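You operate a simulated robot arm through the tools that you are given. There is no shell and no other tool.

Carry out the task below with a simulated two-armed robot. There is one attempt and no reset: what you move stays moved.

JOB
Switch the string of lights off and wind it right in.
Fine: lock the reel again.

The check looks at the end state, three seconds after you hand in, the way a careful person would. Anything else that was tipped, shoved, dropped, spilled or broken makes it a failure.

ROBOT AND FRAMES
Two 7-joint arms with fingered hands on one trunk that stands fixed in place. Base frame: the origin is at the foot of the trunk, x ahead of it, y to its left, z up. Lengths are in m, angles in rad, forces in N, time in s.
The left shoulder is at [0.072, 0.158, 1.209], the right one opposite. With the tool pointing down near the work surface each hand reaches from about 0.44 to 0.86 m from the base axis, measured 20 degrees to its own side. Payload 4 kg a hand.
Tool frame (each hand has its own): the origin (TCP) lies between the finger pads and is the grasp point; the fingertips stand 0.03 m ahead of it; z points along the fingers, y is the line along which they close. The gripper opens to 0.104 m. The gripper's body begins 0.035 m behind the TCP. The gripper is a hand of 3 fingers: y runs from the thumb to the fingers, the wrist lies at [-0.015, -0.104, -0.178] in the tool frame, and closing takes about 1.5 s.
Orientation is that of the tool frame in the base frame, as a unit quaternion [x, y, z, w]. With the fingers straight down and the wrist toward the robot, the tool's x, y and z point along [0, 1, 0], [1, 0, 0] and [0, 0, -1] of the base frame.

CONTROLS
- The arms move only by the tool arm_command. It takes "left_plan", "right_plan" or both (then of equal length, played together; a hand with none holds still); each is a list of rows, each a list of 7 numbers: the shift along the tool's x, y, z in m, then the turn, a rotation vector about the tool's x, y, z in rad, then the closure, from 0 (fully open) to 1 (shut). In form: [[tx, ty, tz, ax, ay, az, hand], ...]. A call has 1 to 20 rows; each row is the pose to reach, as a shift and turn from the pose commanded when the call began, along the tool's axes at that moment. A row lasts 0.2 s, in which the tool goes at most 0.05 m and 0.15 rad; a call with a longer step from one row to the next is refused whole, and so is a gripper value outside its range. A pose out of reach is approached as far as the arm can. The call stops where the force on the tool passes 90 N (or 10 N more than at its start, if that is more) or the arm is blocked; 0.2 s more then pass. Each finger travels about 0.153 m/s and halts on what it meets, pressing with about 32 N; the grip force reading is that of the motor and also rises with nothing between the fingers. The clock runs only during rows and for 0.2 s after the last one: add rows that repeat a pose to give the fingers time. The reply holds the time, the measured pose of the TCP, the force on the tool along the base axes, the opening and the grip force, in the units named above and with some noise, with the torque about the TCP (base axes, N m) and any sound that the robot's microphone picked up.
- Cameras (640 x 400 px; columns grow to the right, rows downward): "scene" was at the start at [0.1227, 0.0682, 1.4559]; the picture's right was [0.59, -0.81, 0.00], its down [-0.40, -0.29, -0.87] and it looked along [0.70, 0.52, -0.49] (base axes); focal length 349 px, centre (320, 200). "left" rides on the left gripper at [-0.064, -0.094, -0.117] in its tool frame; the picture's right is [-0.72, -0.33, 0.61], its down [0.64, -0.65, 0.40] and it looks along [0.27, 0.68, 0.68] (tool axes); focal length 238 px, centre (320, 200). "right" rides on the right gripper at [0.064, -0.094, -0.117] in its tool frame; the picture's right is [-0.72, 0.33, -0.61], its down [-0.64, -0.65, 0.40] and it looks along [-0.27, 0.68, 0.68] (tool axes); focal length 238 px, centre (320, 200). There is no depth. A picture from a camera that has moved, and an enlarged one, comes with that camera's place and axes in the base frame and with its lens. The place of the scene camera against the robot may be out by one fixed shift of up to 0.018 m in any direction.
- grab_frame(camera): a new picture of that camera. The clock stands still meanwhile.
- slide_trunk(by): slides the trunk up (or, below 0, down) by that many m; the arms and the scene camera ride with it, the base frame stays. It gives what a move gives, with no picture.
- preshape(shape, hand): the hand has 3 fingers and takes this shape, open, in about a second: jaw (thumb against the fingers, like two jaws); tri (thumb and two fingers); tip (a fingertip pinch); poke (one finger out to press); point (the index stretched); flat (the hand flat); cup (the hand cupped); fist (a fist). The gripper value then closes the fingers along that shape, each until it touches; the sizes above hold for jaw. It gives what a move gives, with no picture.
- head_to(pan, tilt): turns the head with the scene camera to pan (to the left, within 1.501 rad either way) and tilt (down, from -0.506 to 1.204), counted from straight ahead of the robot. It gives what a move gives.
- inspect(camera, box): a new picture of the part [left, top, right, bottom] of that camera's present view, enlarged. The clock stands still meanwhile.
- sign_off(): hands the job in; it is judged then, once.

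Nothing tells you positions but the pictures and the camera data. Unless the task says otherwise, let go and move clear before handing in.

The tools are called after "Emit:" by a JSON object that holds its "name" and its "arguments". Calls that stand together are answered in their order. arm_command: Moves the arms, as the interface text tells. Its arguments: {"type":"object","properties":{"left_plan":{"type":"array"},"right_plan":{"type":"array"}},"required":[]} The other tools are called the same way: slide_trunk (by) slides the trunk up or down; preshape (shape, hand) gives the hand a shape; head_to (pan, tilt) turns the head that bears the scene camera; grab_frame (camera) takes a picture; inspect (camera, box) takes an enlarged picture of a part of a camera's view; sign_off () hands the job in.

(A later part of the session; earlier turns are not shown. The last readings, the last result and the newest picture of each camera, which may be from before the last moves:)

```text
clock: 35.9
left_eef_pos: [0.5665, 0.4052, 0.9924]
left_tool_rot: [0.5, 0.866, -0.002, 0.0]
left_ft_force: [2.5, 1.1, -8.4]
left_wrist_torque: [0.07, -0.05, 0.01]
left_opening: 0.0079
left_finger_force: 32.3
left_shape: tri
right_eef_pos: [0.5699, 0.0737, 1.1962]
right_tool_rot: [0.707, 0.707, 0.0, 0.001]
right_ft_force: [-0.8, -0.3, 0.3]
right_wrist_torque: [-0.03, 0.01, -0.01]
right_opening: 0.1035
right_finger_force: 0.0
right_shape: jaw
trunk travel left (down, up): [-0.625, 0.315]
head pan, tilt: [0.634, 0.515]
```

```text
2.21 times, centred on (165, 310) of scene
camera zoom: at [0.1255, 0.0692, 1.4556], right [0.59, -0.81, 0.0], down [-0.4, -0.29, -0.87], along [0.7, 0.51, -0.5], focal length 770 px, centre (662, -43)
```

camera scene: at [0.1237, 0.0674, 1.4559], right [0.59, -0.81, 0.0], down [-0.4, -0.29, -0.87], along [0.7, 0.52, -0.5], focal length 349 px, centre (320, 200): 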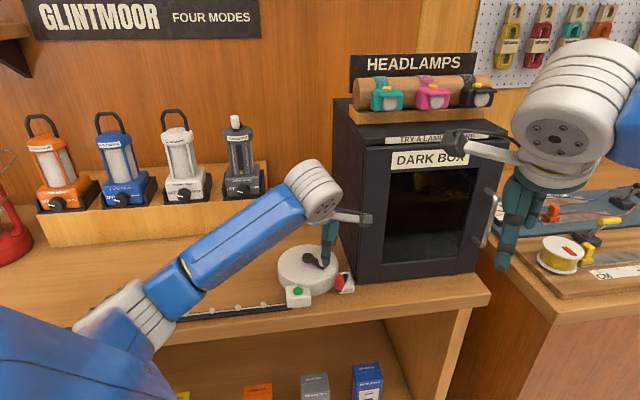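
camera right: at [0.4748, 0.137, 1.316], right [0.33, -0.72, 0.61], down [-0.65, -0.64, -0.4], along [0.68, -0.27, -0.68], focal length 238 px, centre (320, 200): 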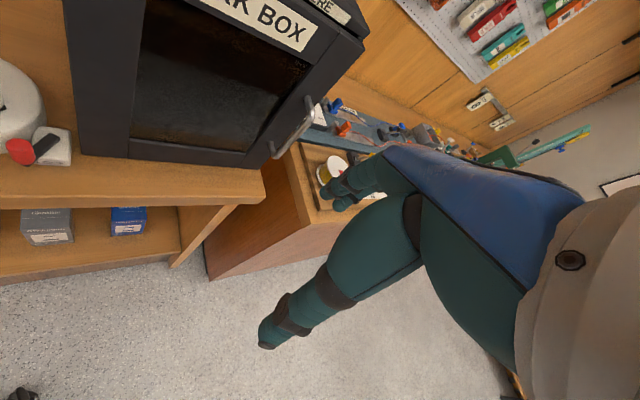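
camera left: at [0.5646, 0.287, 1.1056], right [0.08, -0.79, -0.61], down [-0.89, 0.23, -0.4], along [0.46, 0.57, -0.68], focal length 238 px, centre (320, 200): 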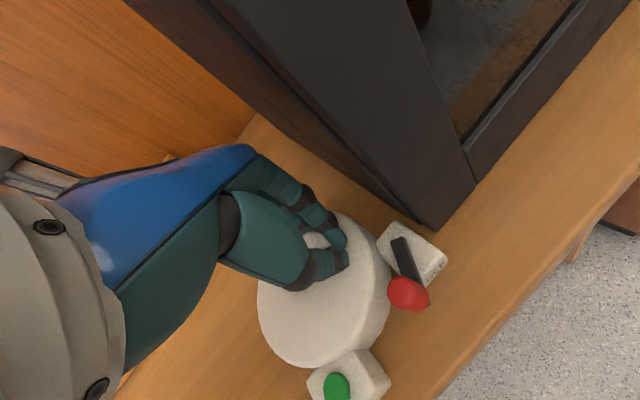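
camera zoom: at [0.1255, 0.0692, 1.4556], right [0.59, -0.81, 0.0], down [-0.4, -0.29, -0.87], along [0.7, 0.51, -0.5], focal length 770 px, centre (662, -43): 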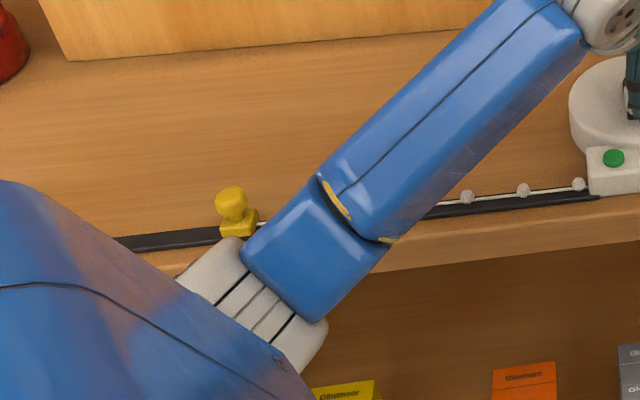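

The string is winding in smoothly with low force (yellow end moved along, another bulb nearly in). I'll continue 60° further clockwise.

Emit:
{"name": "arm_command", "arguments": {"left_plan": [[0.004, -0.0006, 0, 0, 0, 0, 1], [0.008, -0.0008, 0, 0, 0, 0, 1], [0.0121, -0.0008, 0, 0, 0, 0, 1], [0.0161, -0.0003, 0, 0, 0, 0, 1], [0.02, 0.0005, 0, 0, 0, 0, 1], [0.0239, 0.0017, 0, 0, 0, 0, 1], [0.0276, 0.0032, 0, 0, 0, 0, 1], [0.0313, 0.005, 0, 0, 0, 0, 1], [0.0347, 0.0071, 0, 0, 0, 0, 1], [0.038, 0.0095, 0, 0, 0, 0, 1], [0.041, 0.0121, 0, 0, 0, 0, 1], [0.0438, 0.0151, 0, 0, 0, 0, 1]]}}

Emit:
{"name": "inspect", "arguments": {"camera": "scene", "box": [260, 210, 360, 290]}}

Emit:
{"name": "grab_frame", "arguments": {"camera": "left"}}

Emit:
{"name": "grab_frame", "arguments": {"camera": "scene"}}

```text
clock: 38.5
left_eef_pos: [0.5569, 0.448, 0.9897]
left_tool_rot: [0.5, 0.866, 0.0, 0.0]
left_ft_force: [7.8, -3.1, -4.6]
left_wrist_torque: [0.04, -0.16, -0.03]
left_opening: 0.0078
left_finger_force: 32.2
left_shape: tri
right_eef_pos: [0.5712, 0.0736, 1.1977]
right_tool_rot: [0.708, 0.707, 0.0, -0.001]
right_ft_force: [-0.4, -0.3, -0.6]
right_wrist_torque: [-0.01, -0.01, -0.02]
right_opening: 0.1034
right_finger_force: 0.0
right_shape: jaw
trunk travel left (down, up): [-0.625, 0.315]
head pan, tilt: [0.634, 0.515]
```

```text
5.00 times, centred on (310, 250) of scene
camera zoom: at [0.1268, 0.0666, 1.4556], right [0.59, -0.81, 0.0], down [-0.4, -0.29, -0.87], along [0.7, 0.52, -0.5], focal length 1745 px, centre (370, -50)
```

zoom: 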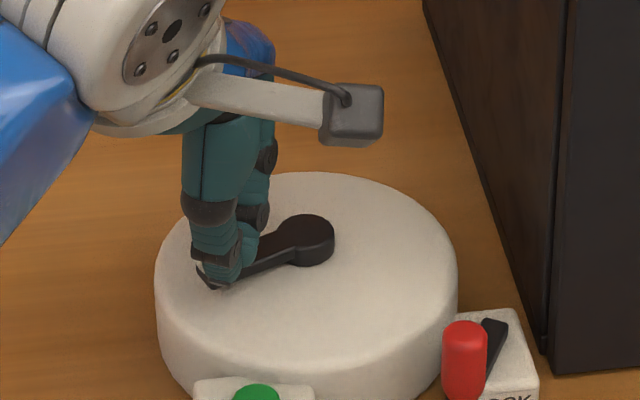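

```text
taken
camera left: at [0.5077, 0.3459, 1.1058], right [0.08, -0.79, -0.61], down [-0.89, 0.23, -0.4], along [0.46, 0.57, -0.68], focal length 238 px, centre (320, 200)
```

left: 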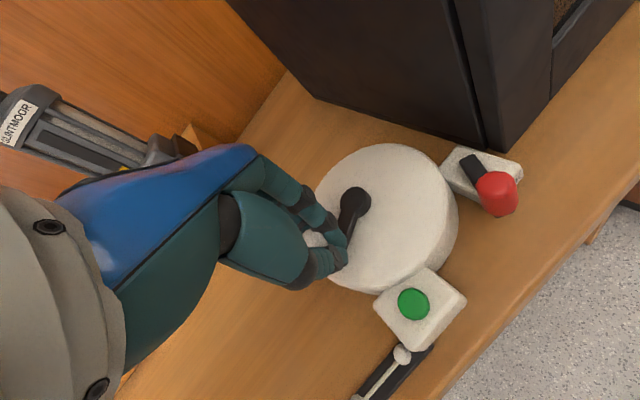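

```text
taken
camera scene: at [0.1268, 0.0666, 1.4556], right [0.59, -0.81, 0.0], down [-0.4, -0.29, -0.87], along [0.7, 0.52, -0.5], focal length 349 px, centre (320, 200)
```

scene: 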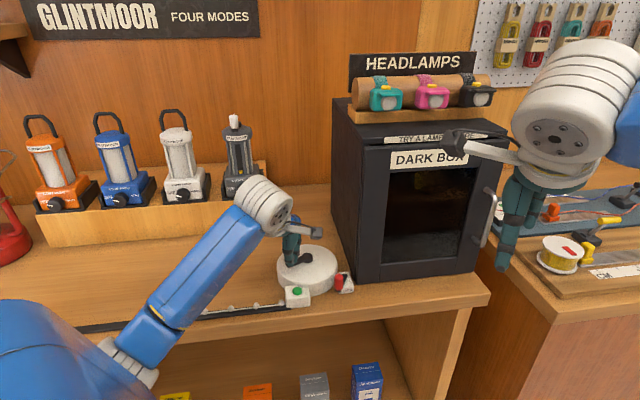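

The crank follows well (now about −200°), and more than a third of the string is in. I'll continue another 60° with a small centre correction to reduce side force.

Emit:
{"name": "arm_command", "arguments": {"left_plan": [[0.0022, 0.0034, 0, 0, 0, 0, 1], [0.0041, 0.007, 0, 0, 0, 0, 1], [0.0057, 0.0107, 0, 0, 0, 0, 1], [0.007, 0.0146, 0, 0, 0, 0, 1], [0.008, 0.0187, 0, 0, 0, 0, 1], [0.0087, 0.0228, 0, 0, 0, 0, 1], [0.0092, 0.0268, 0, 0, 0, 0, 1], [0.0095, 0.0308, 0, 0, 0, 0, 1], [0.0093, 0.0348, 0, 0, 0, 0, 1], [0.0089, 0.0388, 0, 0, 0, 0, 1], [0.0081, 0.0428, 0, 0, 0, 0, 1], [0.007, 0.0467, 0, 0, 0, 0, 1]]}}

Emit:
{"name": "inspect", "arguments": {"camera": "scene", "box": [260, 210, 360, 290]}}

Emit:
{"name": "grab_frame", "arguments": {"camera": "left"}}

Emit:
{"name": "grab_frame", "arguments": {"camera": "scene"}}

```text
clock: 41.1
left_eef_pos: [0.5953, 0.4773, 0.9902]
left_tool_rot: [0.5, 0.866, 0.0, -0.001]
left_ft_force: [1.4, -10.8, -13.9]
left_wrist_torque: [-0.18, -0.06, -0.04]
left_opening: 0.0082
left_finger_force: 32.1
left_shape: tri
right_eef_pos: [0.5718, 0.0718, 1.1985]
right_tool_rot: [0.707, 0.707, 0.0, 0.0]
right_ft_force: [0.5, -0.2, 0.0]
right_wrist_torque: [0.01, 0.03, 0.0]
right_opening: 0.1039
right_finger_force: 0.0
right_shape: jaw
trunk travel left (down, up): [-0.625, 0.315]
head pan, tilt: [0.634, 0.515]
```

```text
5.00 times, centred on (310, 250) of scene
camera zoom: at [0.1272, 0.0653, 1.4555], right [0.59, -0.81, 0.0], down [-0.4, -0.29, -0.87], along [0.7, 0.52, -0.5], focal length 1745 px, centre (370, -50)
```

zoom: 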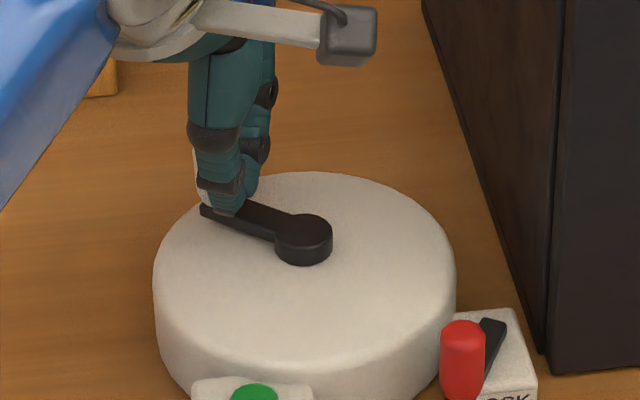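

```text
taken
camera left: at [0.5447, 0.3746, 1.1064], right [0.07, -0.79, -0.61], down [-0.89, 0.23, -0.4], along [0.46, 0.57, -0.68], focal length 238 px, centre (320, 200)
```

left: 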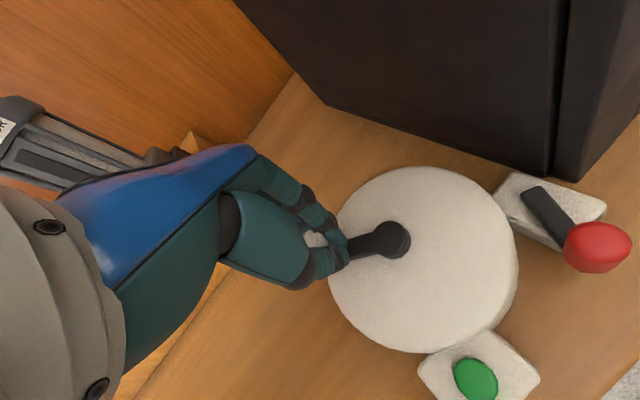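

```text
taken
camera scene: at [0.1272, 0.0653, 1.4555], right [0.59, -0.81, 0.0], down [-0.4, -0.29, -0.87], along [0.7, 0.52, -0.5], focal length 349 px, centre (320, 200)
```

scene: 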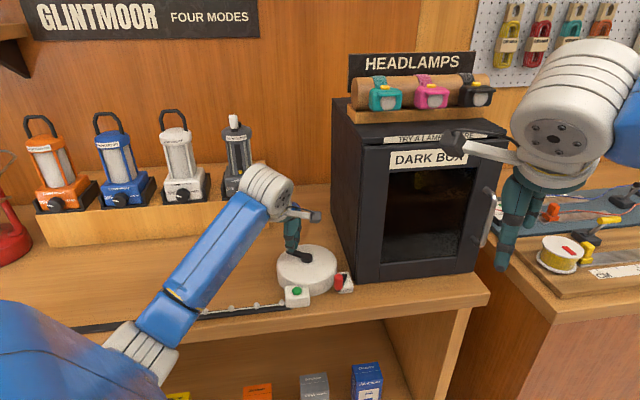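

The crank is at about −260° and the string is over halfway in. I'll continue 60° with a small inward correction.

Emit:
{"name": "arm_command", "arguments": {"left_plan": [[-0.0019, 0.0035, 0.0003, 0, 0, 0, 1], [-0.0042, 0.0068, 0.0006, 0, 0, 0, 1], [-0.0067, 0.0101, 0.001, 0, 0, 0, 1], [-0.0095, 0.0131, 0.001, 0, 0, 0, 1], [-0.0126, 0.0158, 0.001, 0, 0, 0, 1], [-0.016, 0.0183, 0.001, 0, 0, 0, 1], [-0.0192, 0.0209, 0.001, 0, 0, 0, 1], [-0.0226, 0.0231, 0.001, 0, 0, 0, 1], [-0.0261, 0.025, 0.001, 0, 0, 0, 1], [-0.0298, 0.0266, 0.001, 0, 0, 0, 1], [-0.0336, 0.0279, 0.001, 0, 0, 0, 1], [-0.0376, 0.0289, 0.001, 0, 0, 0, 1]]}}

Emit:
{"name": "inspect", "arguments": {"camera": "scene", "box": [260, 210, 360, 290]}}

Emit:
{"name": "grab_frame", "arguments": {"camera": "left"}}

Emit:
{"name": "inspect", "arguments": {"camera": "scene", "box": [80, 250, 320, 370]}}

```text
clock: 43.7
left_eef_pos: [0.6361, 0.4612, 0.9907]
left_tool_rot: [0.499, 0.866, 0.0, 0.0]
left_ft_force: [-5.3, -3.3, -5.8]
left_wrist_torque: [-0.06, 0.1, 0.0]
left_opening: 0.008
left_finger_force: 32.2
left_shape: tri
right_eef_pos: [0.5685, 0.0731, 1.1988]
right_tool_rot: [0.708, 0.707, 0.0, 0.0]
right_ft_force: [-0.7, 0.5, -0.6]
right_wrist_torque: [0.02, -0.01, -0.01]
right_opening: 0.1036
right_finger_force: 0.0
right_shape: jaw
trunk travel left (down, up): [-0.625, 0.315]
head pan, tilt: [0.634, 0.515]
```

```text
5.00 times, centred on (310, 250) of scene
camera zoom: at [0.1234, 0.0665, 1.4559], right [0.59, -0.81, 0.0], down [-0.4, -0.29, -0.87], along [0.7, 0.52, -0.49], focal length 1745 px, centre (370, -50)
```

zoom: 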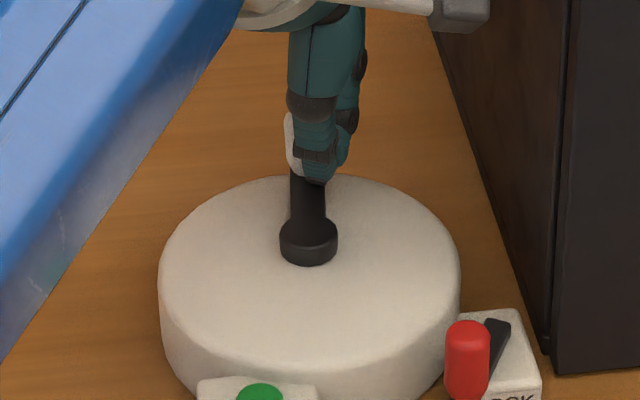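

```text
taken
camera left: at [0.5861, 0.358, 1.1059], right [0.08, -0.79, -0.61], down [-0.89, 0.23, -0.4], along [0.46, 0.58, -0.68], focal length 238 px, centre (320, 200)
```

left: 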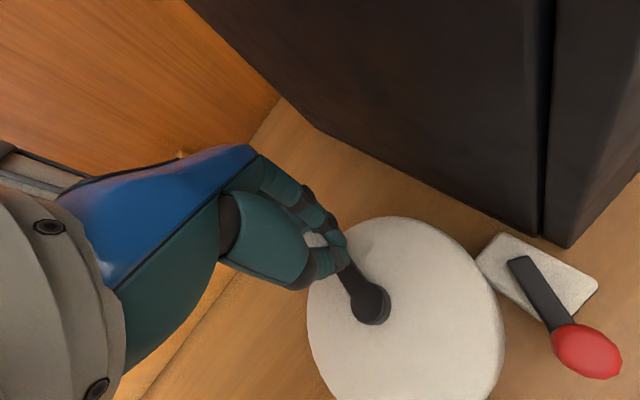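

```text
2.67 times, centred on (200, 310) of scene
camera zoom: at [0.1234, 0.0665, 1.4559], right [0.59, -0.81, 0.0], down [-0.4, -0.29, -0.87], along [0.7, 0.52, -0.49], focal length 931 px, centre (640, -93)
```

zoom: 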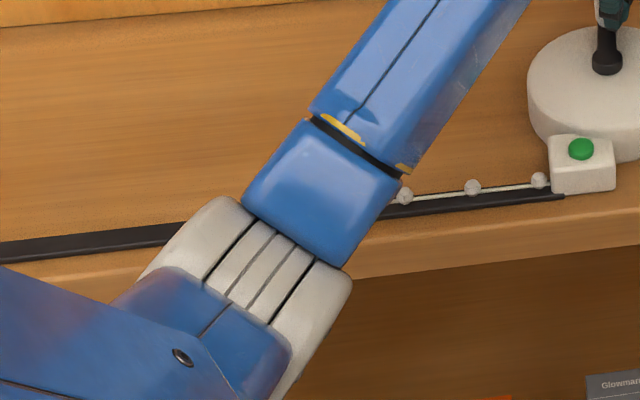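

The crank is at about 40° now, with three bulbs and the yellow end still out. I'll continue 60° clockwise, passing on the side nearest the dark box with clearance to spare.

Emit:
{"name": "arm_command", "arguments": {"left_plan": [[-0.0041, 0.0003, 0, 0, 0, 0, 1], [-0.008, 0.0003, 0, 0, 0, 0, 1], [-0.0122, 0, 0, 0, 0, 0, 1], [-0.0163, -0.0008, 0, 0, 0, 0, 1], [-0.0202, -0.0018, 0, 0, 0, 0, 1], [-0.0242, -0.0032, 0, 0, 0, 0, 1], [-0.0279, -0.0047, 0, 0, 0, 0, 1], [-0.0316, -0.0065, 0, 0, 0, 0, 1], [-0.035, -0.0086, 0, 0, 0, 0, 1], [-0.0382, -0.011, 0, 0, 0, 0, 1], [-0.0413, -0.0137, 0, 0, 0, 0, 1], [-0.0441, -0.0167, 0, 0, 0, 0, 1]]}}

Emit:
{"name": "inspect", "arguments": {"camera": "scene", "box": [260, 210, 360, 290]}}

Emit:
{"name": "grab_frame", "arguments": {"camera": "left"}}

Emit:
{"name": "inspect", "arguments": {"camera": "scene", "box": [80, 250, 320, 370]}}

```text
clock: 46.3
left_eef_pos: [0.6424, 0.4157, 0.9894]
left_tool_rot: [0.499, 0.866, 0.001, 0.0]
left_ft_force: [-6.1, 3.2, -1.4]
left_wrist_torque: [0.12, 0.12, 0.03]
left_opening: 0.008
left_finger_force: 32.3
left_shape: tri
right_eef_pos: [0.5685, 0.0737, 1.1994]
right_tool_rot: [0.707, 0.708, 0.001, 0.0]
right_ft_force: [0.5, -0.1, 0.5]
right_wrist_torque: [0.03, 0.01, 0.01]
right_opening: 0.1037
right_finger_force: 0.0
right_shape: jaw
trunk travel left (down, up): [-0.625, 0.315]
head pan, tilt: [0.634, 0.515]
```

```text
5.00 times, centred on (310, 250) of scene
camera zoom: at [0.1223, 0.0686, 1.456], right [0.59, -0.81, 0.0], down [-0.4, -0.29, -0.87], along [0.7, 0.52, -0.49], focal length 1745 px, centre (370, -50)
```

zoom: 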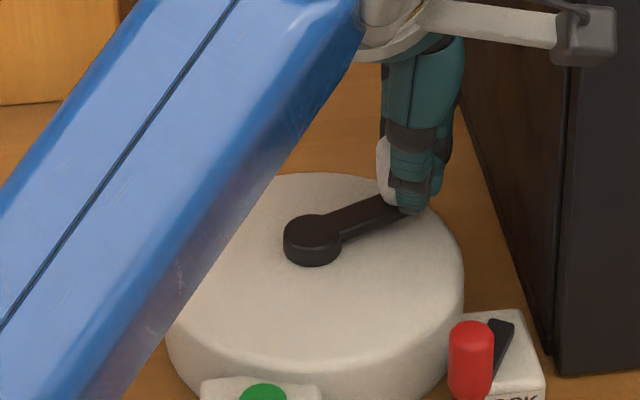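

```text
taken
camera left: at [0.5928, 0.3123, 1.1057], right [0.08, -0.79, -0.61], down [-0.89, 0.23, -0.41], along [0.46, 0.57, -0.68], focal length 238 px, centre (320, 200)
```

left: 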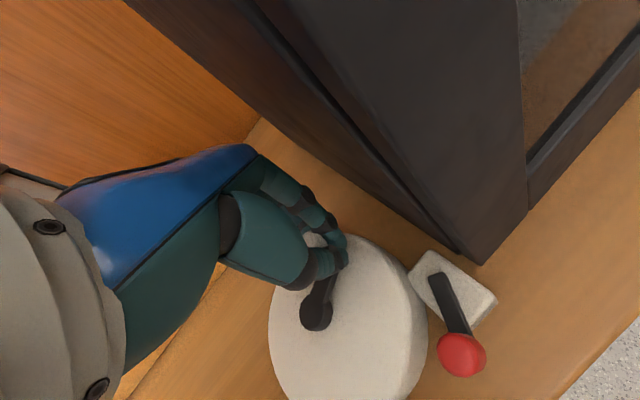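

```text
2.67 times, centred on (200, 310) of scene
camera zoom: at [0.1223, 0.0686, 1.456], right [0.59, -0.81, 0.0], down [-0.4, -0.29, -0.87], along [0.7, 0.52, -0.49], focal length 931 px, centre (640, -93)
```

zoom: 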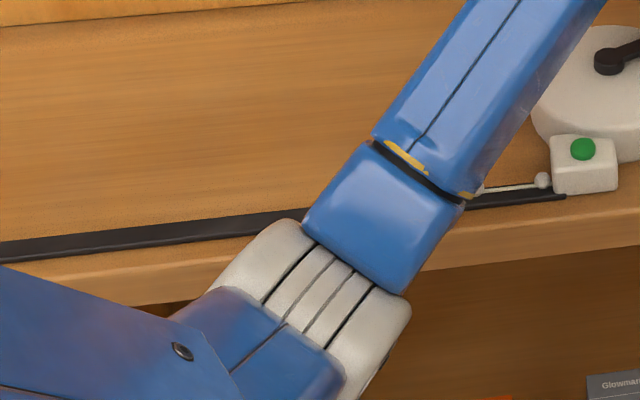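

One bulb per 60°: two spacings remain before the yellow end reaches the box. The force pattern suggests the crank radius is nearer 0.0435 m, so I'll use that for the next 60°.

Emit:
{"name": "arm_command", "arguments": {"left_plan": [[-0.0018, -0.0032, 0, 0, 0, 0, 1], [-0.0032, -0.0067, 0, 0, 0, 0, 1], [-0.0042, -0.0102, 0, 0, 0, 0, 1], [-0.0049, -0.0137, 0, 0, 0, 0, 1], [-0.0053, -0.0174, 0, 0, 0, 0, 1], [-0.0062, -0.021, 0, 0, 0, 0, 1], [-0.0068, -0.0248, 0, 0, 0, 0, 1], [-0.007, -0.0286, 0, 0, 0, 0, 1], [-0.0069, -0.0324, 0, 0, 0, 0, 1], [-0.0065, -0.0362, 0, 0, 0, 0, 1], [-0.0057, -0.0399, 0, 0, 0, 0, 1], [-0.0046, -0.0436, 0, 0, 0, 0, 1]]}}

Emit:
{"name": "inspect", "arguments": {"camera": "scene", "box": [250, 210, 360, 310]}}

Emit:
{"name": "grab_frame", "arguments": {"camera": "left"}}

Emit:
{"name": "inspect", "arguments": {"camera": "scene", "box": [80, 250, 320, 370]}}

```text
clock: 48.9
left_eef_pos: [0.6099, 0.3875, 0.9903]
left_tool_rot: [0.5, 0.866, 0.0, 0.0]
left_ft_force: [1.4, -2.6, -0.2]
left_wrist_torque: [0.06, -0.06, 0.0]
left_opening: 0.0079
left_finger_force: 32.2
left_shape: tri
right_eef_pos: [0.5692, 0.0733, 1.1989]
right_tool_rot: [0.707, 0.707, 0.001, 0.001]
right_ft_force: [-0.5, -0.5, 0.2]
right_wrist_torque: [-0.02, -0.02, 0.0]
right_opening: 0.1034
right_finger_force: 0.0
right_shape: jaw
trunk travel left (down, up): [-0.625, 0.315]
head pan, tilt: [0.634, 0.515]
```

```text
4.00 times, centred on (305, 260) of scene
camera zoom: at [0.1238, 0.0658, 1.456], right [0.59, -0.81, 0.0], down [-0.4, -0.29, -0.87], along [0.7, 0.52, -0.49], focal length 1396 px, centre (380, -40)
```

zoom: 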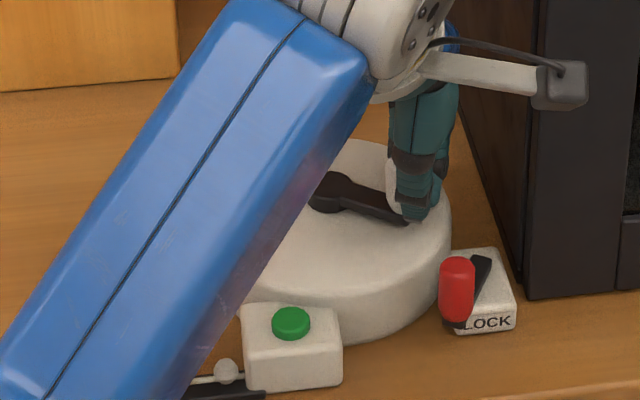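

```text
taken
camera left: at [0.5587, 0.2852, 1.1055], right [0.08, -0.79, -0.61], down [-0.89, 0.23, -0.4], along [0.46, 0.57, -0.68], focal length 238 px, centre (320, 200)
```

left: 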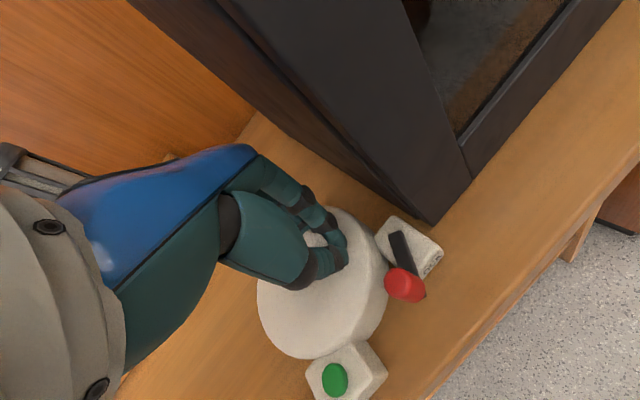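

```text
2.67 times, centred on (200, 310) of scene
camera zoom: at [0.1238, 0.0658, 1.456], right [0.59, -0.81, 0.0], down [-0.4, -0.29, -0.87], along [0.7, 0.52, -0.49], focal length 931 px, centre (640, -93)
```

zoom: 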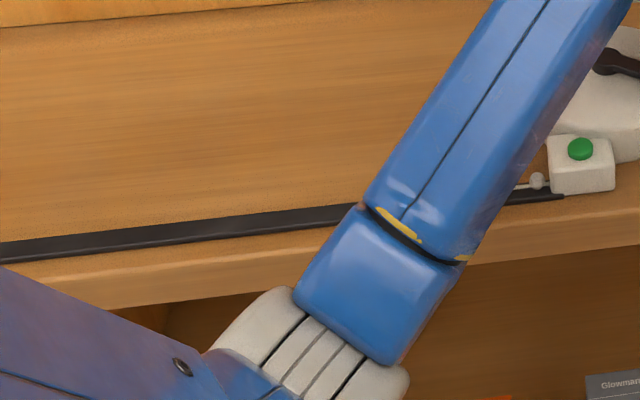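

Bulb 7 (the last) is at the box, so only about 45–50° remain. First I'll check where the elbow and forearm are relative to the yellow end and counter.

Emit:
{"name": "grab_frame", "arguments": {"camera": "scene"}}

Emit:
{"name": "grab_frame", "arguments": {"camera": "right"}}

```text
taken
camera scene: at [0.1238, 0.0658, 1.456], right [0.59, -0.81, 0.0], down [-0.4, -0.29, -0.87], along [0.7, 0.52, -0.49], focal length 349 px, centre (320, 200)
```

scene: 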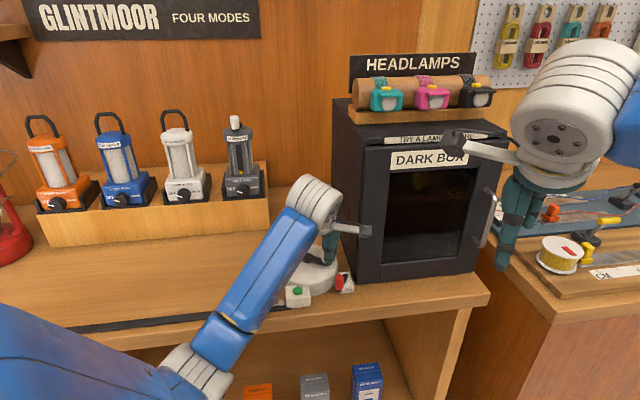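

```text
taken
camera right: at [0.4745, 0.1363, 1.3162], right [0.33, -0.72, 0.61], down [-0.65, -0.64, -0.4], along [0.68, -0.27, -0.68], focal length 238 px, centre (320, 200)
```

right: 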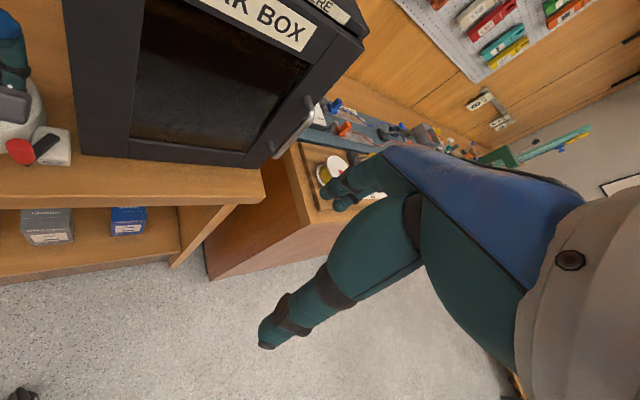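

The arm is well clear (elbow in front of the counter, forearm high over the channel). I'll continue 30°.

Emit:
{"name": "arm_command", "arguments": {"left_plan": [[0.0014, -0.0036, 0, 0, 0, 0, 1], [0.0031, -0.007, 0, 0, 0, 0, 1], [0.0051, -0.0102, 0, 0, 0, 0, 1], [0.0073, -0.0134, 0, 0, 0, 0, 1], [0.0099, -0.0161, 0, 0, 0, 0, 1], [0.0127, -0.0188, 0, 0, 0, 0, 1]]}}

Emit:
{"name": "inspect", "arguments": {"camera": "scene", "box": [230, 210, 360, 320]}}

Emit:
{"name": "grab_frame", "arguments": {"camera": "left"}}

```text
clock: 50.3
left_eef_pos: [0.5877, 0.39, 0.9891]
left_tool_rot: [0.5, 0.866, 0.0, -0.001]
left_ft_force: [-1.0, -5.5, -4.6]
left_wrist_torque: [-0.04, 0.02, 0.0]
left_opening: 0.0078
left_finger_force: 31.8
left_shape: tri
right_eef_pos: [0.5697, 0.0725, 1.1964]
right_tool_rot: [0.707, 0.707, 0.001, 0.0]
right_ft_force: [-0.9, 0.0, 0.3]
right_wrist_torque: [-0.01, -0.01, 0.0]
right_opening: 0.1034
right_finger_force: 0.1
right_shape: jaw
trunk travel left (down, up): [-0.625, 0.315]
head pan, tilt: [0.634, 0.515]
```

```text
3.64 times, centred on (295, 265) of scene
camera zoom: at [0.1243, 0.0659, 1.4558], right [0.59, -0.81, 0.0], down [-0.4, -0.29, -0.87], along [0.7, 0.52, -0.49], focal length 1269 px, centre (411, -36)
```

zoom: 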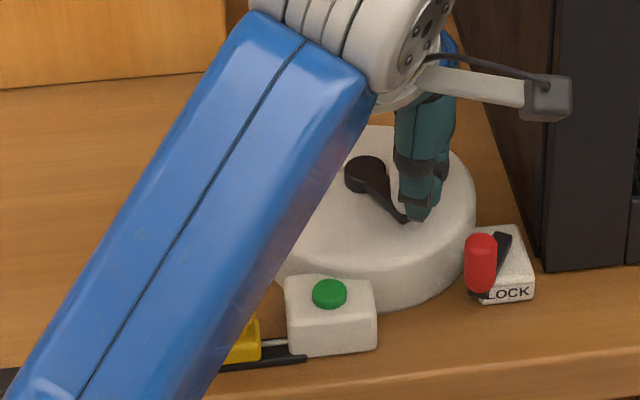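

```text
taken
camera left: at [0.5367, 0.2869, 1.1059], right [0.08, -0.79, -0.61], down [-0.89, 0.23, -0.4], along [0.46, 0.57, -0.68], focal length 238 px, centre (320, 200)
```

left: 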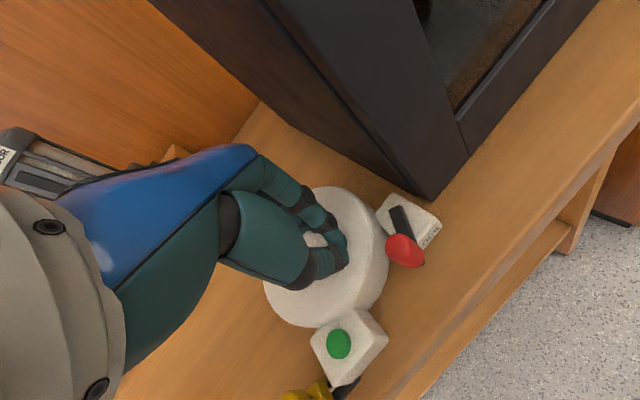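

The yellow end is now about 15 mm from the box, needing roughly 18° more. I'll go 15° and look.

Emit:
{"name": "arm_command", "arguments": {"left_plan": [[0.003, -0.0024, 0, 0, 0, 0, 1], [0.0062, -0.0045, 0, 0, 0, 0, 1], [0.0095, -0.0063, 0, 0, 0, 0, 1]]}}

Emit:
{"name": "inspect", "arguments": {"camera": "scene", "box": [250, 240, 350, 320]}}

Emit:
{"name": "inspect", "arguments": {"camera": "left", "box": [230, 250, 430, 400]}}

```text
clock: 51.1
left_eef_pos: [0.5763, 0.3943, 0.9918]
left_tool_rot: [0.5, 0.866, 0.0, -0.001]
left_ft_force: [-3.1, -5.7, -6.7]
left_wrist_torque: [-0.1, -0.01, 0.01]
left_opening: 0.0079
left_finger_force: 32.1
left_shape: tri
right_eef_pos: [0.5688, 0.0733, 1.1972]
right_tool_rot: [0.708, 0.707, 0.0, 0.0]
right_ft_force: [0.1, -0.7, 0.1]
right_wrist_torque: [0.01, 0.0, 0.03]
right_opening: 0.1033
right_finger_force: 0.1
right_shape: jaw
trunk travel left (down, up): [-0.625, 0.315]
head pan, tilt: [0.634, 0.515]
```

```text
5.00 times, centred on (300, 280) of scene
camera zoom: at [0.124, 0.0662, 1.4558], right [0.59, -0.81, 0.0], down [-0.4, -0.29, -0.87], along [0.7, 0.52, -0.49], focal length 1745 px, centre (420, -200)
```

zoom: 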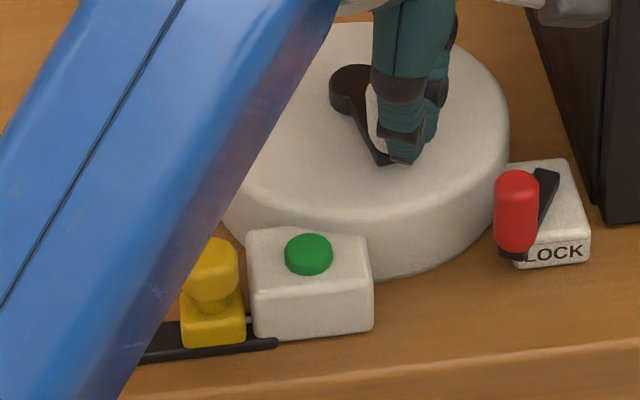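

```text
2.67 times, centred on (330, 325) of left
camera zoom: at [0.5261, 0.2921, 1.106], right [0.08, -0.79, -0.61], down [-0.89, 0.23, -0.4], along [0.46, 0.57, -0.68], focal length 636 px, centre (293, -133)
```

zoom: 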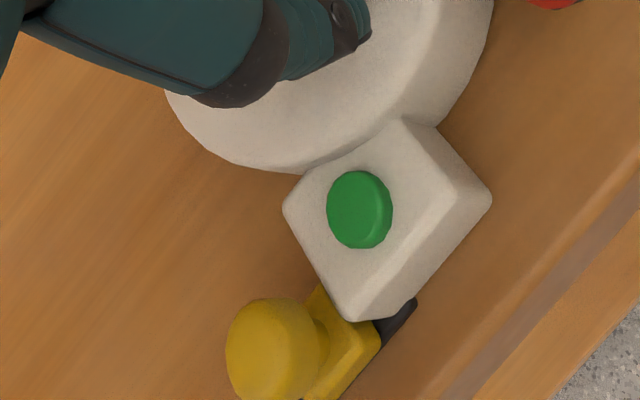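

About 3 mm of gap is left. I'll continue in small steps until the yellow end stops against the box.

Emit:
{"name": "arm_command", "arguments": {"left_plan": [[0.0017, -0.0008, 0, 0, 0, 0, 1], [0.0035, -0.0015, 0, 0, 0, 0, 1], [0.0052, -0.0019, 0, 0, 0, 0, 1]]}}

Emit:
{"name": "inspect", "arguments": {"camera": "scene", "box": [250, 240, 350, 320]}}

Emit:
{"name": "inspect", "arguments": {"camera": "left", "box": [230, 250, 430, 400]}}

```text
clock: 51.9
left_eef_pos: [0.5716, 0.3995, 0.9906]
left_tool_rot: [0.5, 0.866, 0.0, -0.001]
left_ft_force: [-5.1, -6.0, -8.4]
left_wrist_torque: [-0.08, 0.07, -0.04]
left_opening: 0.0081
left_finger_force: 32.3
left_shape: tri
right_eef_pos: [0.5686, 0.0726, 1.1982]
right_tool_rot: [0.707, 0.708, 0.0, 0.0]
right_ft_force: [-0.1, -0.7, 0.0]
right_wrist_torque: [0.0, 0.02, -0.02]
right_opening: 0.1036
right_finger_force: 0.0
right_shape: jaw
trunk travel left (down, up): [-0.625, 0.315]
head pan, tilt: [0.634, 0.515]
```

```text
5.00 times, centred on (300, 280) of scene
camera zoom: at [0.1239, 0.0659, 1.4558], right [0.59, -0.81, 0.0], down [-0.4, -0.29, -0.87], along [0.7, 0.52, -0.49], focal length 1745 px, centre (420, -200)
```

zoom: 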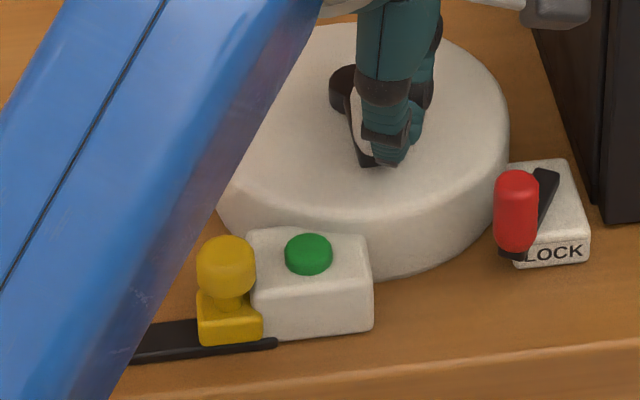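

```text
2.67 times, centred on (330, 325) of left
camera zoom: at [0.5212, 0.2962, 1.1062], right [0.08, -0.79, -0.61], down [-0.89, 0.23, -0.4], along [0.46, 0.57, -0.68], focal length 636 px, centre (293, -133)
```

zoom: 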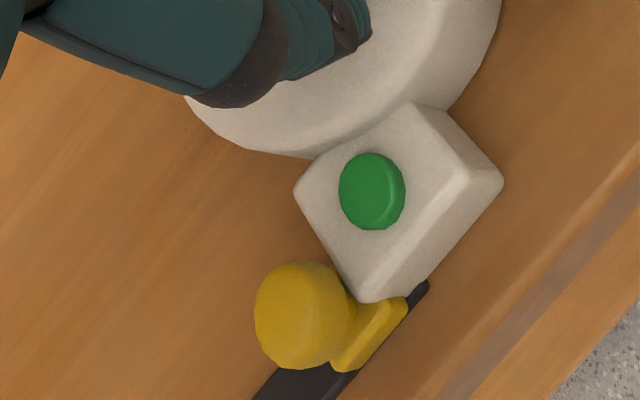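

Emit:
{"name": "arm_command", "arguments": {"left_plan": [[0.0019, -0.0006, 0, 0, 0, 0, 1], [0.0038, -0.001, 0, 0, 0, 0, 1]]}}

Emit:
{"name": "inspect", "arguments": {"camera": "scene", "box": [250, 240, 350, 320]}}

Emit:
{"name": "inspect", "arguments": {"camera": "left", "box": [270, 300, 400, 400]}}

```text
clock: 52.5
left_eef_pos: [0.5699, 0.4005, 0.9902]
left_tool_rot: [0.5, 0.866, -0.001, -0.002]
left_ft_force: [-5.5, -7.7, -9.5]
left_wrist_torque: [-0.13, 0.08, 0.03]
left_opening: 0.0076
left_finger_force: 32.3
left_shape: tri
right_eef_pos: [0.5681, 0.071, 1.1979]
right_tool_rot: [0.707, 0.707, 0.0, 0.0]
right_ft_force: [-0.1, -0.2, 0.0]
right_wrist_torque: [-0.03, 0.01, -0.01]
right_opening: 0.1035
right_finger_force: 0.1
right_shape: jaw
trunk travel left (down, up): [-0.625, 0.315]
head pan, tilt: [0.634, 0.515]
```

```text
5.00 times, centred on (300, 280) of scene
camera zoom: at [0.1242, 0.0653, 1.4558], right [0.59, -0.81, 0.0], down [-0.4, -0.29, -0.87], along [0.7, 0.52, -0.49], focal length 1745 px, centre (420, -200)
```

zoom: 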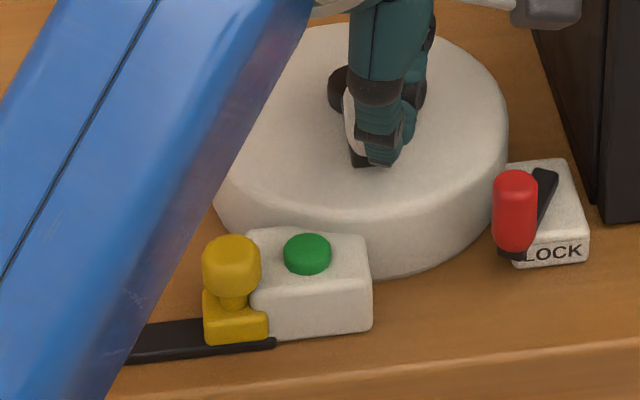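

```text
4.00 times, centred on (335, 350) of left
camera zoom: at [0.5195, 0.2981, 1.1063], right [0.08, -0.79, -0.61], down [-0.89, 0.23, -0.4], along [0.46, 0.57, -0.68], focal length 953 px, centre (260, -400)
```

zoom: 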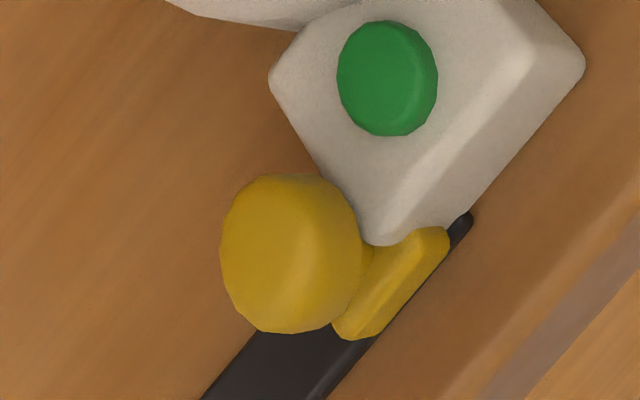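

The yellow end is right at the box, but there's still little crank resistance. I'll nudge a few more degrees to find the true end stop.

Emit:
{"name": "arm_command", "arguments": {"left_plan": [[0.002, -0.0004, 0, 0, 0, 0, 1], [0.0039, -0.0007, 0, 0, 0, 0, 1]]}}

Emit:
{"name": "inspect", "arguments": {"camera": "scene", "box": [250, 240, 350, 320]}}

Emit:
{"name": "inspect", "arguments": {"camera": "left", "box": [270, 300, 400, 400]}}

```text
clock: 53.1
left_eef_pos: [0.5703, 0.4014, 0.9903]
left_tool_rot: [0.5, 0.866, 0.001, 0.0]
left_ft_force: [2.2, -12.2, -9.6]
left_wrist_torque: [-0.23, -0.08, -0.03]
left_opening: 0.0078
left_finger_force: 31.8
left_shape: tri
right_eef_pos: [0.5709, 0.0705, 1.1968]
right_tool_rot: [0.707, 0.707, 0.0, -0.001]
right_ft_force: [0.3, 0.2, 0.0]
right_wrist_torque: [0.0, 0.0, 0.0]
right_opening: 0.1038
right_finger_force: 0.1
right_shape: jaw
trunk travel left (down, up): [-0.625, 0.315]
head pan, tilt: [0.634, 0.515]
```

```text
5.00 times, centred on (300, 280) of scene
camera zoom: at [0.1267, 0.0629, 1.4557], right [0.59, -0.81, 0.0], down [-0.4, -0.29, -0.87], along [0.7, 0.52, -0.49], focal length 1745 px, centre (420, -200)
```

zoom: 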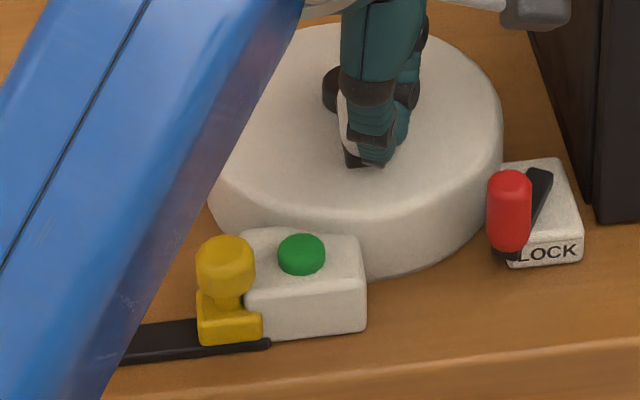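

```text
4.00 times, centred on (335, 350) of left
camera zoom: at [0.5187, 0.2982, 1.1062], right [0.07, -0.79, -0.61], down [-0.89, 0.23, -0.4], along [0.46, 0.57, -0.68], focal length 953 px, centre (260, -400)
```

zoom: 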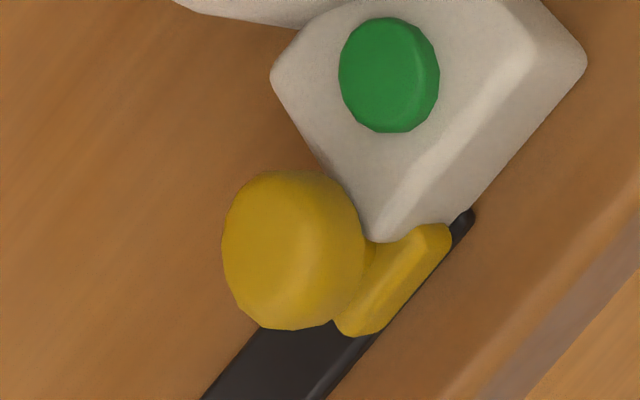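

The crank is now blocked: about 10 N of resistance and the yellow end stays put against the box, so the string is right in. I'll relieve the load, loosen the fingers slightly and lift straight off the knob.

Emit:
{"name": "arm_command", "arguments": {"left_plan": [[-0.002, 0.0004, 0, 0, 0, 0, 1], [-0.0035, 0.0006, 0, 0, 0, 0, 1], [-0.0035, 0.0006, 0, 0, 0, 0, 0.95], [-0.0035, 0.0006, 0, 0, 0, 0, 0.9], [-0.0035, 0.0006, 0, 0, 0, 0, 0.87], [-0.0035, 0.0006, -0.01, 0, 0, 0, 0.87], [-0.0035, 0.0006, -0.025, 0, 0, 0, 0.87], [-0.0035, 0.0006, -0.05, 0, 0, 0, 0.87], [-0.0035, 0.0006, -0.09, 0, 0, 0, 0.87], [-0.0035, 0.0006, -0.11, 0, 0, 0, 0.87]]}}

Emit:
{"name": "inspect", "arguments": {"camera": "scene", "box": [230, 210, 370, 320]}}

Emit:
{"name": "grab_frame", "arguments": {"camera": "left"}}

```text
clock: 55.3
left_eef_pos: [0.5693, 0.4021, 1.1006]
left_tool_rot: [0.5, 0.866, 0.0, 0.001]
left_ft_force: [0.2, -0.5, 0.7]
left_wrist_torque: [0.0, 0.01, -0.02]
left_opening: 0.0137
left_finger_force: 0.0
left_shape: tri
right_eef_pos: [0.5683, 0.0749, 1.1985]
right_tool_rot: [0.707, 0.708, 0.0, 0.001]
right_ft_force: [-1.0, 0.2, -0.9]
right_wrist_torque: [-0.01, 0.01, 0.0]
right_opening: 0.1036
right_finger_force: 0.0
right_shape: jaw
trunk travel left (down, up): [-0.625, 0.315]
head pan, tilt: [0.634, 0.515]
```

```text
3.64 times, centred on (300, 265) of scene
camera zoom: at [0.123, 0.0682, 1.4559], right [0.59, -0.81, 0.0], down [-0.4, -0.29, -0.87], along [0.7, 0.51, -0.49], focal length 1269 px, centre (393, -36)
```

zoom: 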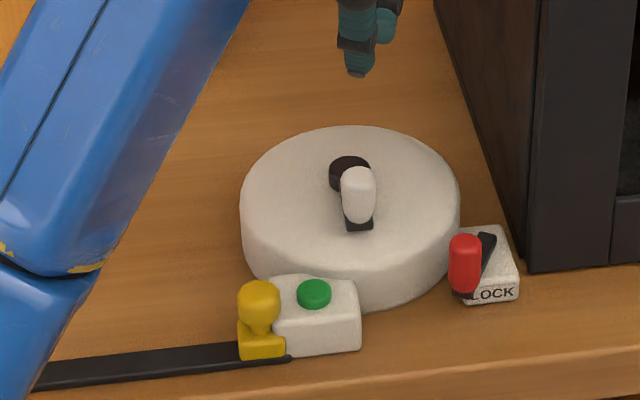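

```text
taken
camera left: at [0.5185, 0.2992, 1.2163], right [0.08, -0.79, -0.61], down [-0.89, 0.23, -0.4], along [0.46, 0.57, -0.68], focal length 238 px, centre (320, 200)
```

left: 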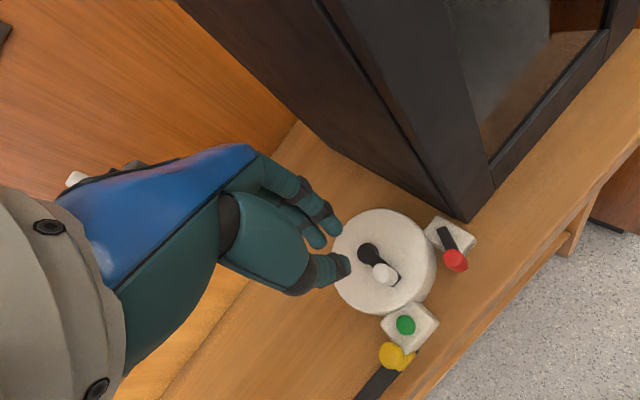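

The string is fully in, with the yellow end resting against the box, and it stays there. Now I'll relock: jaw shape, yaw back to −45°, and hover over the red knob so the thumb can push it back to the right.

Emit:
{"name": "preshape", "arguments": {"hand": "left", "shape": "jaw"}}

Emit:
{"name": "arm_command", "arguments": {"left_plan": [[0, 0, 0, 0, 0, 0.131, 0.5], [0, 0, 0, 0, 0, 0.262, 0.5], [0, 0, 0, 0, 0, 0.393, 0.5], [-0.005, -0.005, 0, 0, 0, 0.524, 0.5], [-0.01, -0.01, 0, 0, 0, 0.655, 0.5], [-0.02, -0.015, 0, 0, 0, 0.785, 0.5], [-0.03, -0.02, 0, 0, 0, 0.916, 0.5], [-0.04, -0.0216, 0, 0, 0, 1.047, 0.5], [-0.05, -0.0216, 0.005, 0, 0, 1.178, 0.5], [-0.0583, -0.0216, 0.01, 0, 0, 1.309, 0.5], [-0.0583, -0.0216, 0.02, 0, 0, 1.309, 0.5], [-0.0583, -0.0216, 0.02, 0, 0, 1.309, 0.5]]}}

Emit:
{"name": "grab_frame", "arguments": {"camera": "left"}}

Emit:
{"name": "inspect", "arguments": {"camera": "scene", "box": [250, 190, 390, 310]}}

Emit:
{"name": "inspect", "arguments": {"camera": "right", "box": [0, 50, 150, 190]}}

```text
clock: 56.2
left_eef_pos: [0.5703, 0.4006, 1.0996]
left_tool_rot: [0.5, 0.866, 0.0, 0.0]
left_ft_force: [0.0, -0.1, -0.5]
left_wrist_torque: [0.01, 0.02, -0.03]
left_opening: 0.1036
left_finger_force: 0.1
left_shape: jaw
right_eef_pos: [0.5687, 0.0732, 1.1991]
right_tool_rot: [0.707, 0.707, 0.0, -0.001]
right_ft_force: [0.8, -0.1, -0.2]
right_wrist_torque: [0.0, -0.02, 0.02]
right_opening: 0.104
right_finger_force: 0.1
right_shape: jaw
trunk travel left (down, up): [-0.625, 0.315]
head pan, tilt: [0.634, 0.515]
```

```text
clock: 58.8
left_eef_pos: [0.5794, 0.3417, 1.0789]
left_tool_rot: [0.924, 0.383, 0.001, 0.0]
left_ft_force: [-0.8, 0.6, 0.4]
left_wrist_torque: [-0.01, 0.03, -0.01]
left_opening: 0.0525
left_finger_force: 0.0
left_shape: jaw
right_eef_pos: [0.5688, 0.0739, 1.1985]
right_tool_rot: [0.707, 0.707, 0.0, 0.001]
right_ft_force: [-1.0, -0.2, 0.0]
right_wrist_torque: [0.02, -0.03, -0.03]
right_opening: 0.1035
right_finger_force: 0.0
right_shape: jaw
trunk travel left (down, up): [-0.625, 0.315]
head pan, tilt: [0.634, 0.515]
```

```text
taken
camera left: at [0.4667, 0.3624, 1.1956], right [-0.74, -0.28, -0.61], down [-0.01, 0.91, -0.4], along [0.67, -0.29, -0.68], focal length 238 px, centre (320, 200)
```

left: 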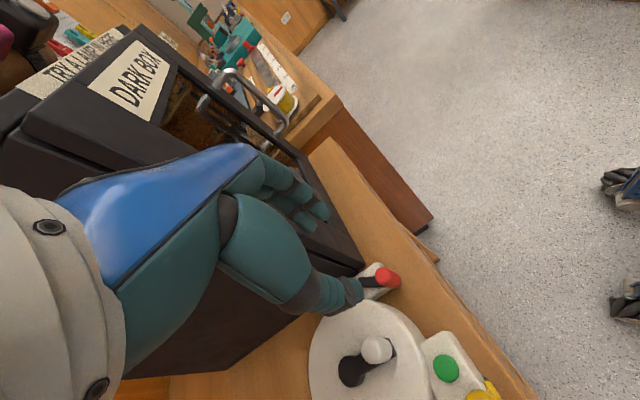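

```text
3.33 times, centred on (320, 250) of scene
camera zoom: at [0.1237, 0.0675, 1.4559], right [0.59, -0.81, 0.0], down [-0.4, -0.29, -0.87], along [0.7, 0.52, -0.5], focal length 1163 px, centre (320, 33)
```

zoom: 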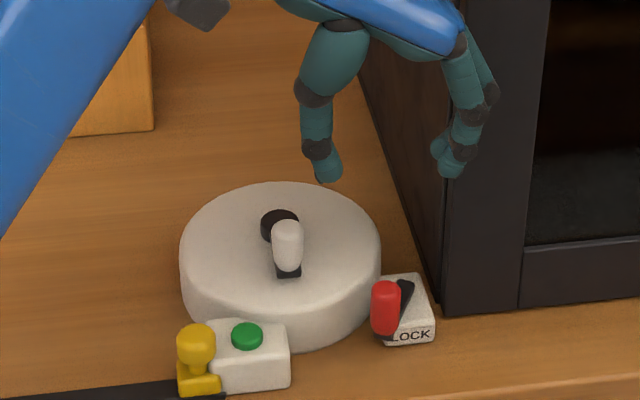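

```text
2.86 times, centred on (75, 120) of right
camera zoom: at [0.4745, 0.1371, 1.3161], right [0.33, -0.72, 0.61], down [-0.65, -0.64, -0.4], along [0.68, -0.27, -0.68], focal length 681 px, centre (1020, 429)
```

zoom: 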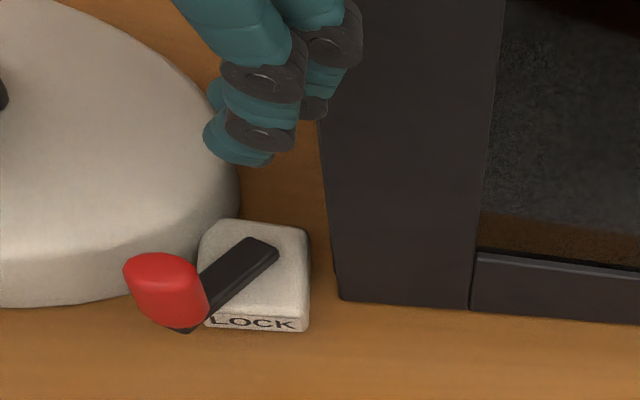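

The jaws straddle the red knob (about centred). I'll narrow slightly to keep the thumb off the drum, and lower partway to check.

Emit:
{"name": "arm_command", "arguments": {"left_plan": [[-0.002, 0, 0.03, 0, 0, 0, 0.6], [-0.002, 0, 0.06, 0, 0, 0, 0.6], [-0.002, 0, 0.088, 0, 0, 0, 0.6], [-0.002, 0, 0.088, 0, 0, 0, 0.6]]}}

Emit:
{"name": "inspect", "arguments": {"camera": "left", "box": [270, 190, 430, 350]}}

Emit:
{"name": "inspect", "arguments": {"camera": "scene", "box": [290, 220, 390, 310]}}

Emit:
{"name": "inspect", "arguments": {"camera": "right", "box": [0, 50, 150, 190]}}

```text
clock: 59.8
left_eef_pos: [0.5784, 0.3408, 0.9917]
left_tool_rot: [0.924, 0.383, 0.001, 0.001]
left_ft_force: [0.9, -0.4, 0.0]
left_wrist_torque: [0.0, 0.03, -0.02]
left_opening: 0.042
left_finger_force: 0.0
left_shape: jaw
right_eef_pos: [0.568, 0.0725, 1.1988]
right_tool_rot: [0.707, 0.707, 0.0, 0.0]
right_ft_force: [-0.6, 0.2, 0.2]
right_wrist_torque: [0.02, 0.01, 0.01]
right_opening: 0.1033
right_finger_force: 0.0
right_shape: jaw
trunk travel left (down, up): [-0.625, 0.315]
head pan, tilt: [0.634, 0.515]
```

```text
2.50 times, centred on (350, 270) of left
camera zoom: at [0.4655, 0.3617, 1.1082], right [-0.74, -0.28, -0.61], down [-0.01, 0.91, -0.4], along [0.67, -0.29, -0.68], focal length 596 px, centre (245, 25)
```

zoom: 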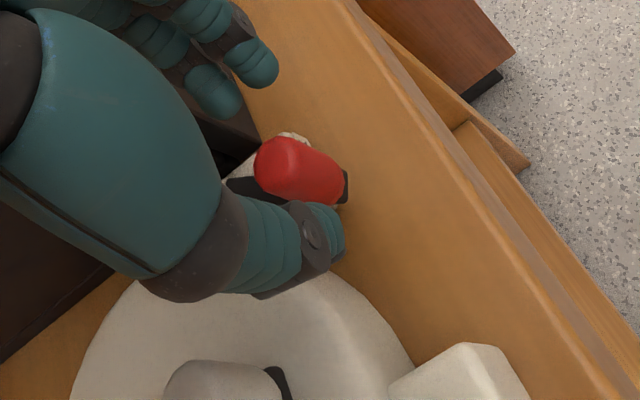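

```text
4.44 times, centred on (340, 265) of scene
camera zoom: at [0.1236, 0.0674, 1.4559], right [0.59, -0.81, 0.0], down [-0.4, -0.29, -0.87], along [0.7, 0.52, -0.5], focal length 1551 px, centre (231, -89)
```

zoom: 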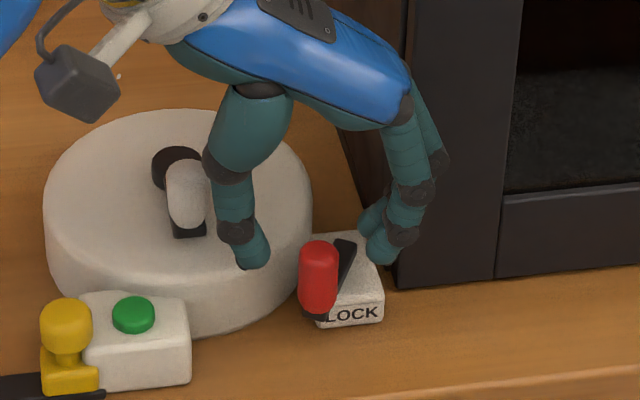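

```text
2.86 times, centred on (75, 120) of right
camera zoom: at [0.4745, 0.1369, 1.3161], right [0.33, -0.72, 0.61], down [-0.65, -0.64, -0.4], along [0.68, -0.27, -0.68], focal length 681 px, centre (1020, 429)
```

zoom: 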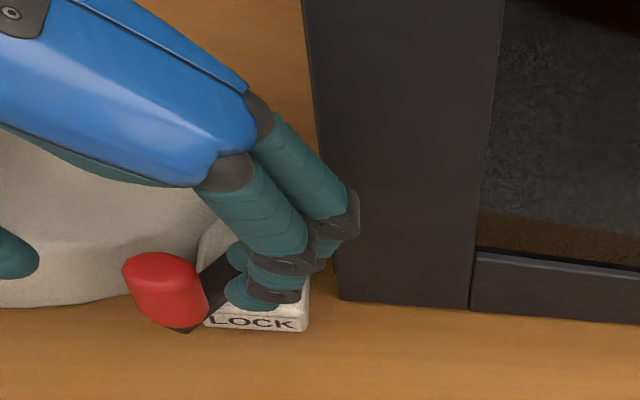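

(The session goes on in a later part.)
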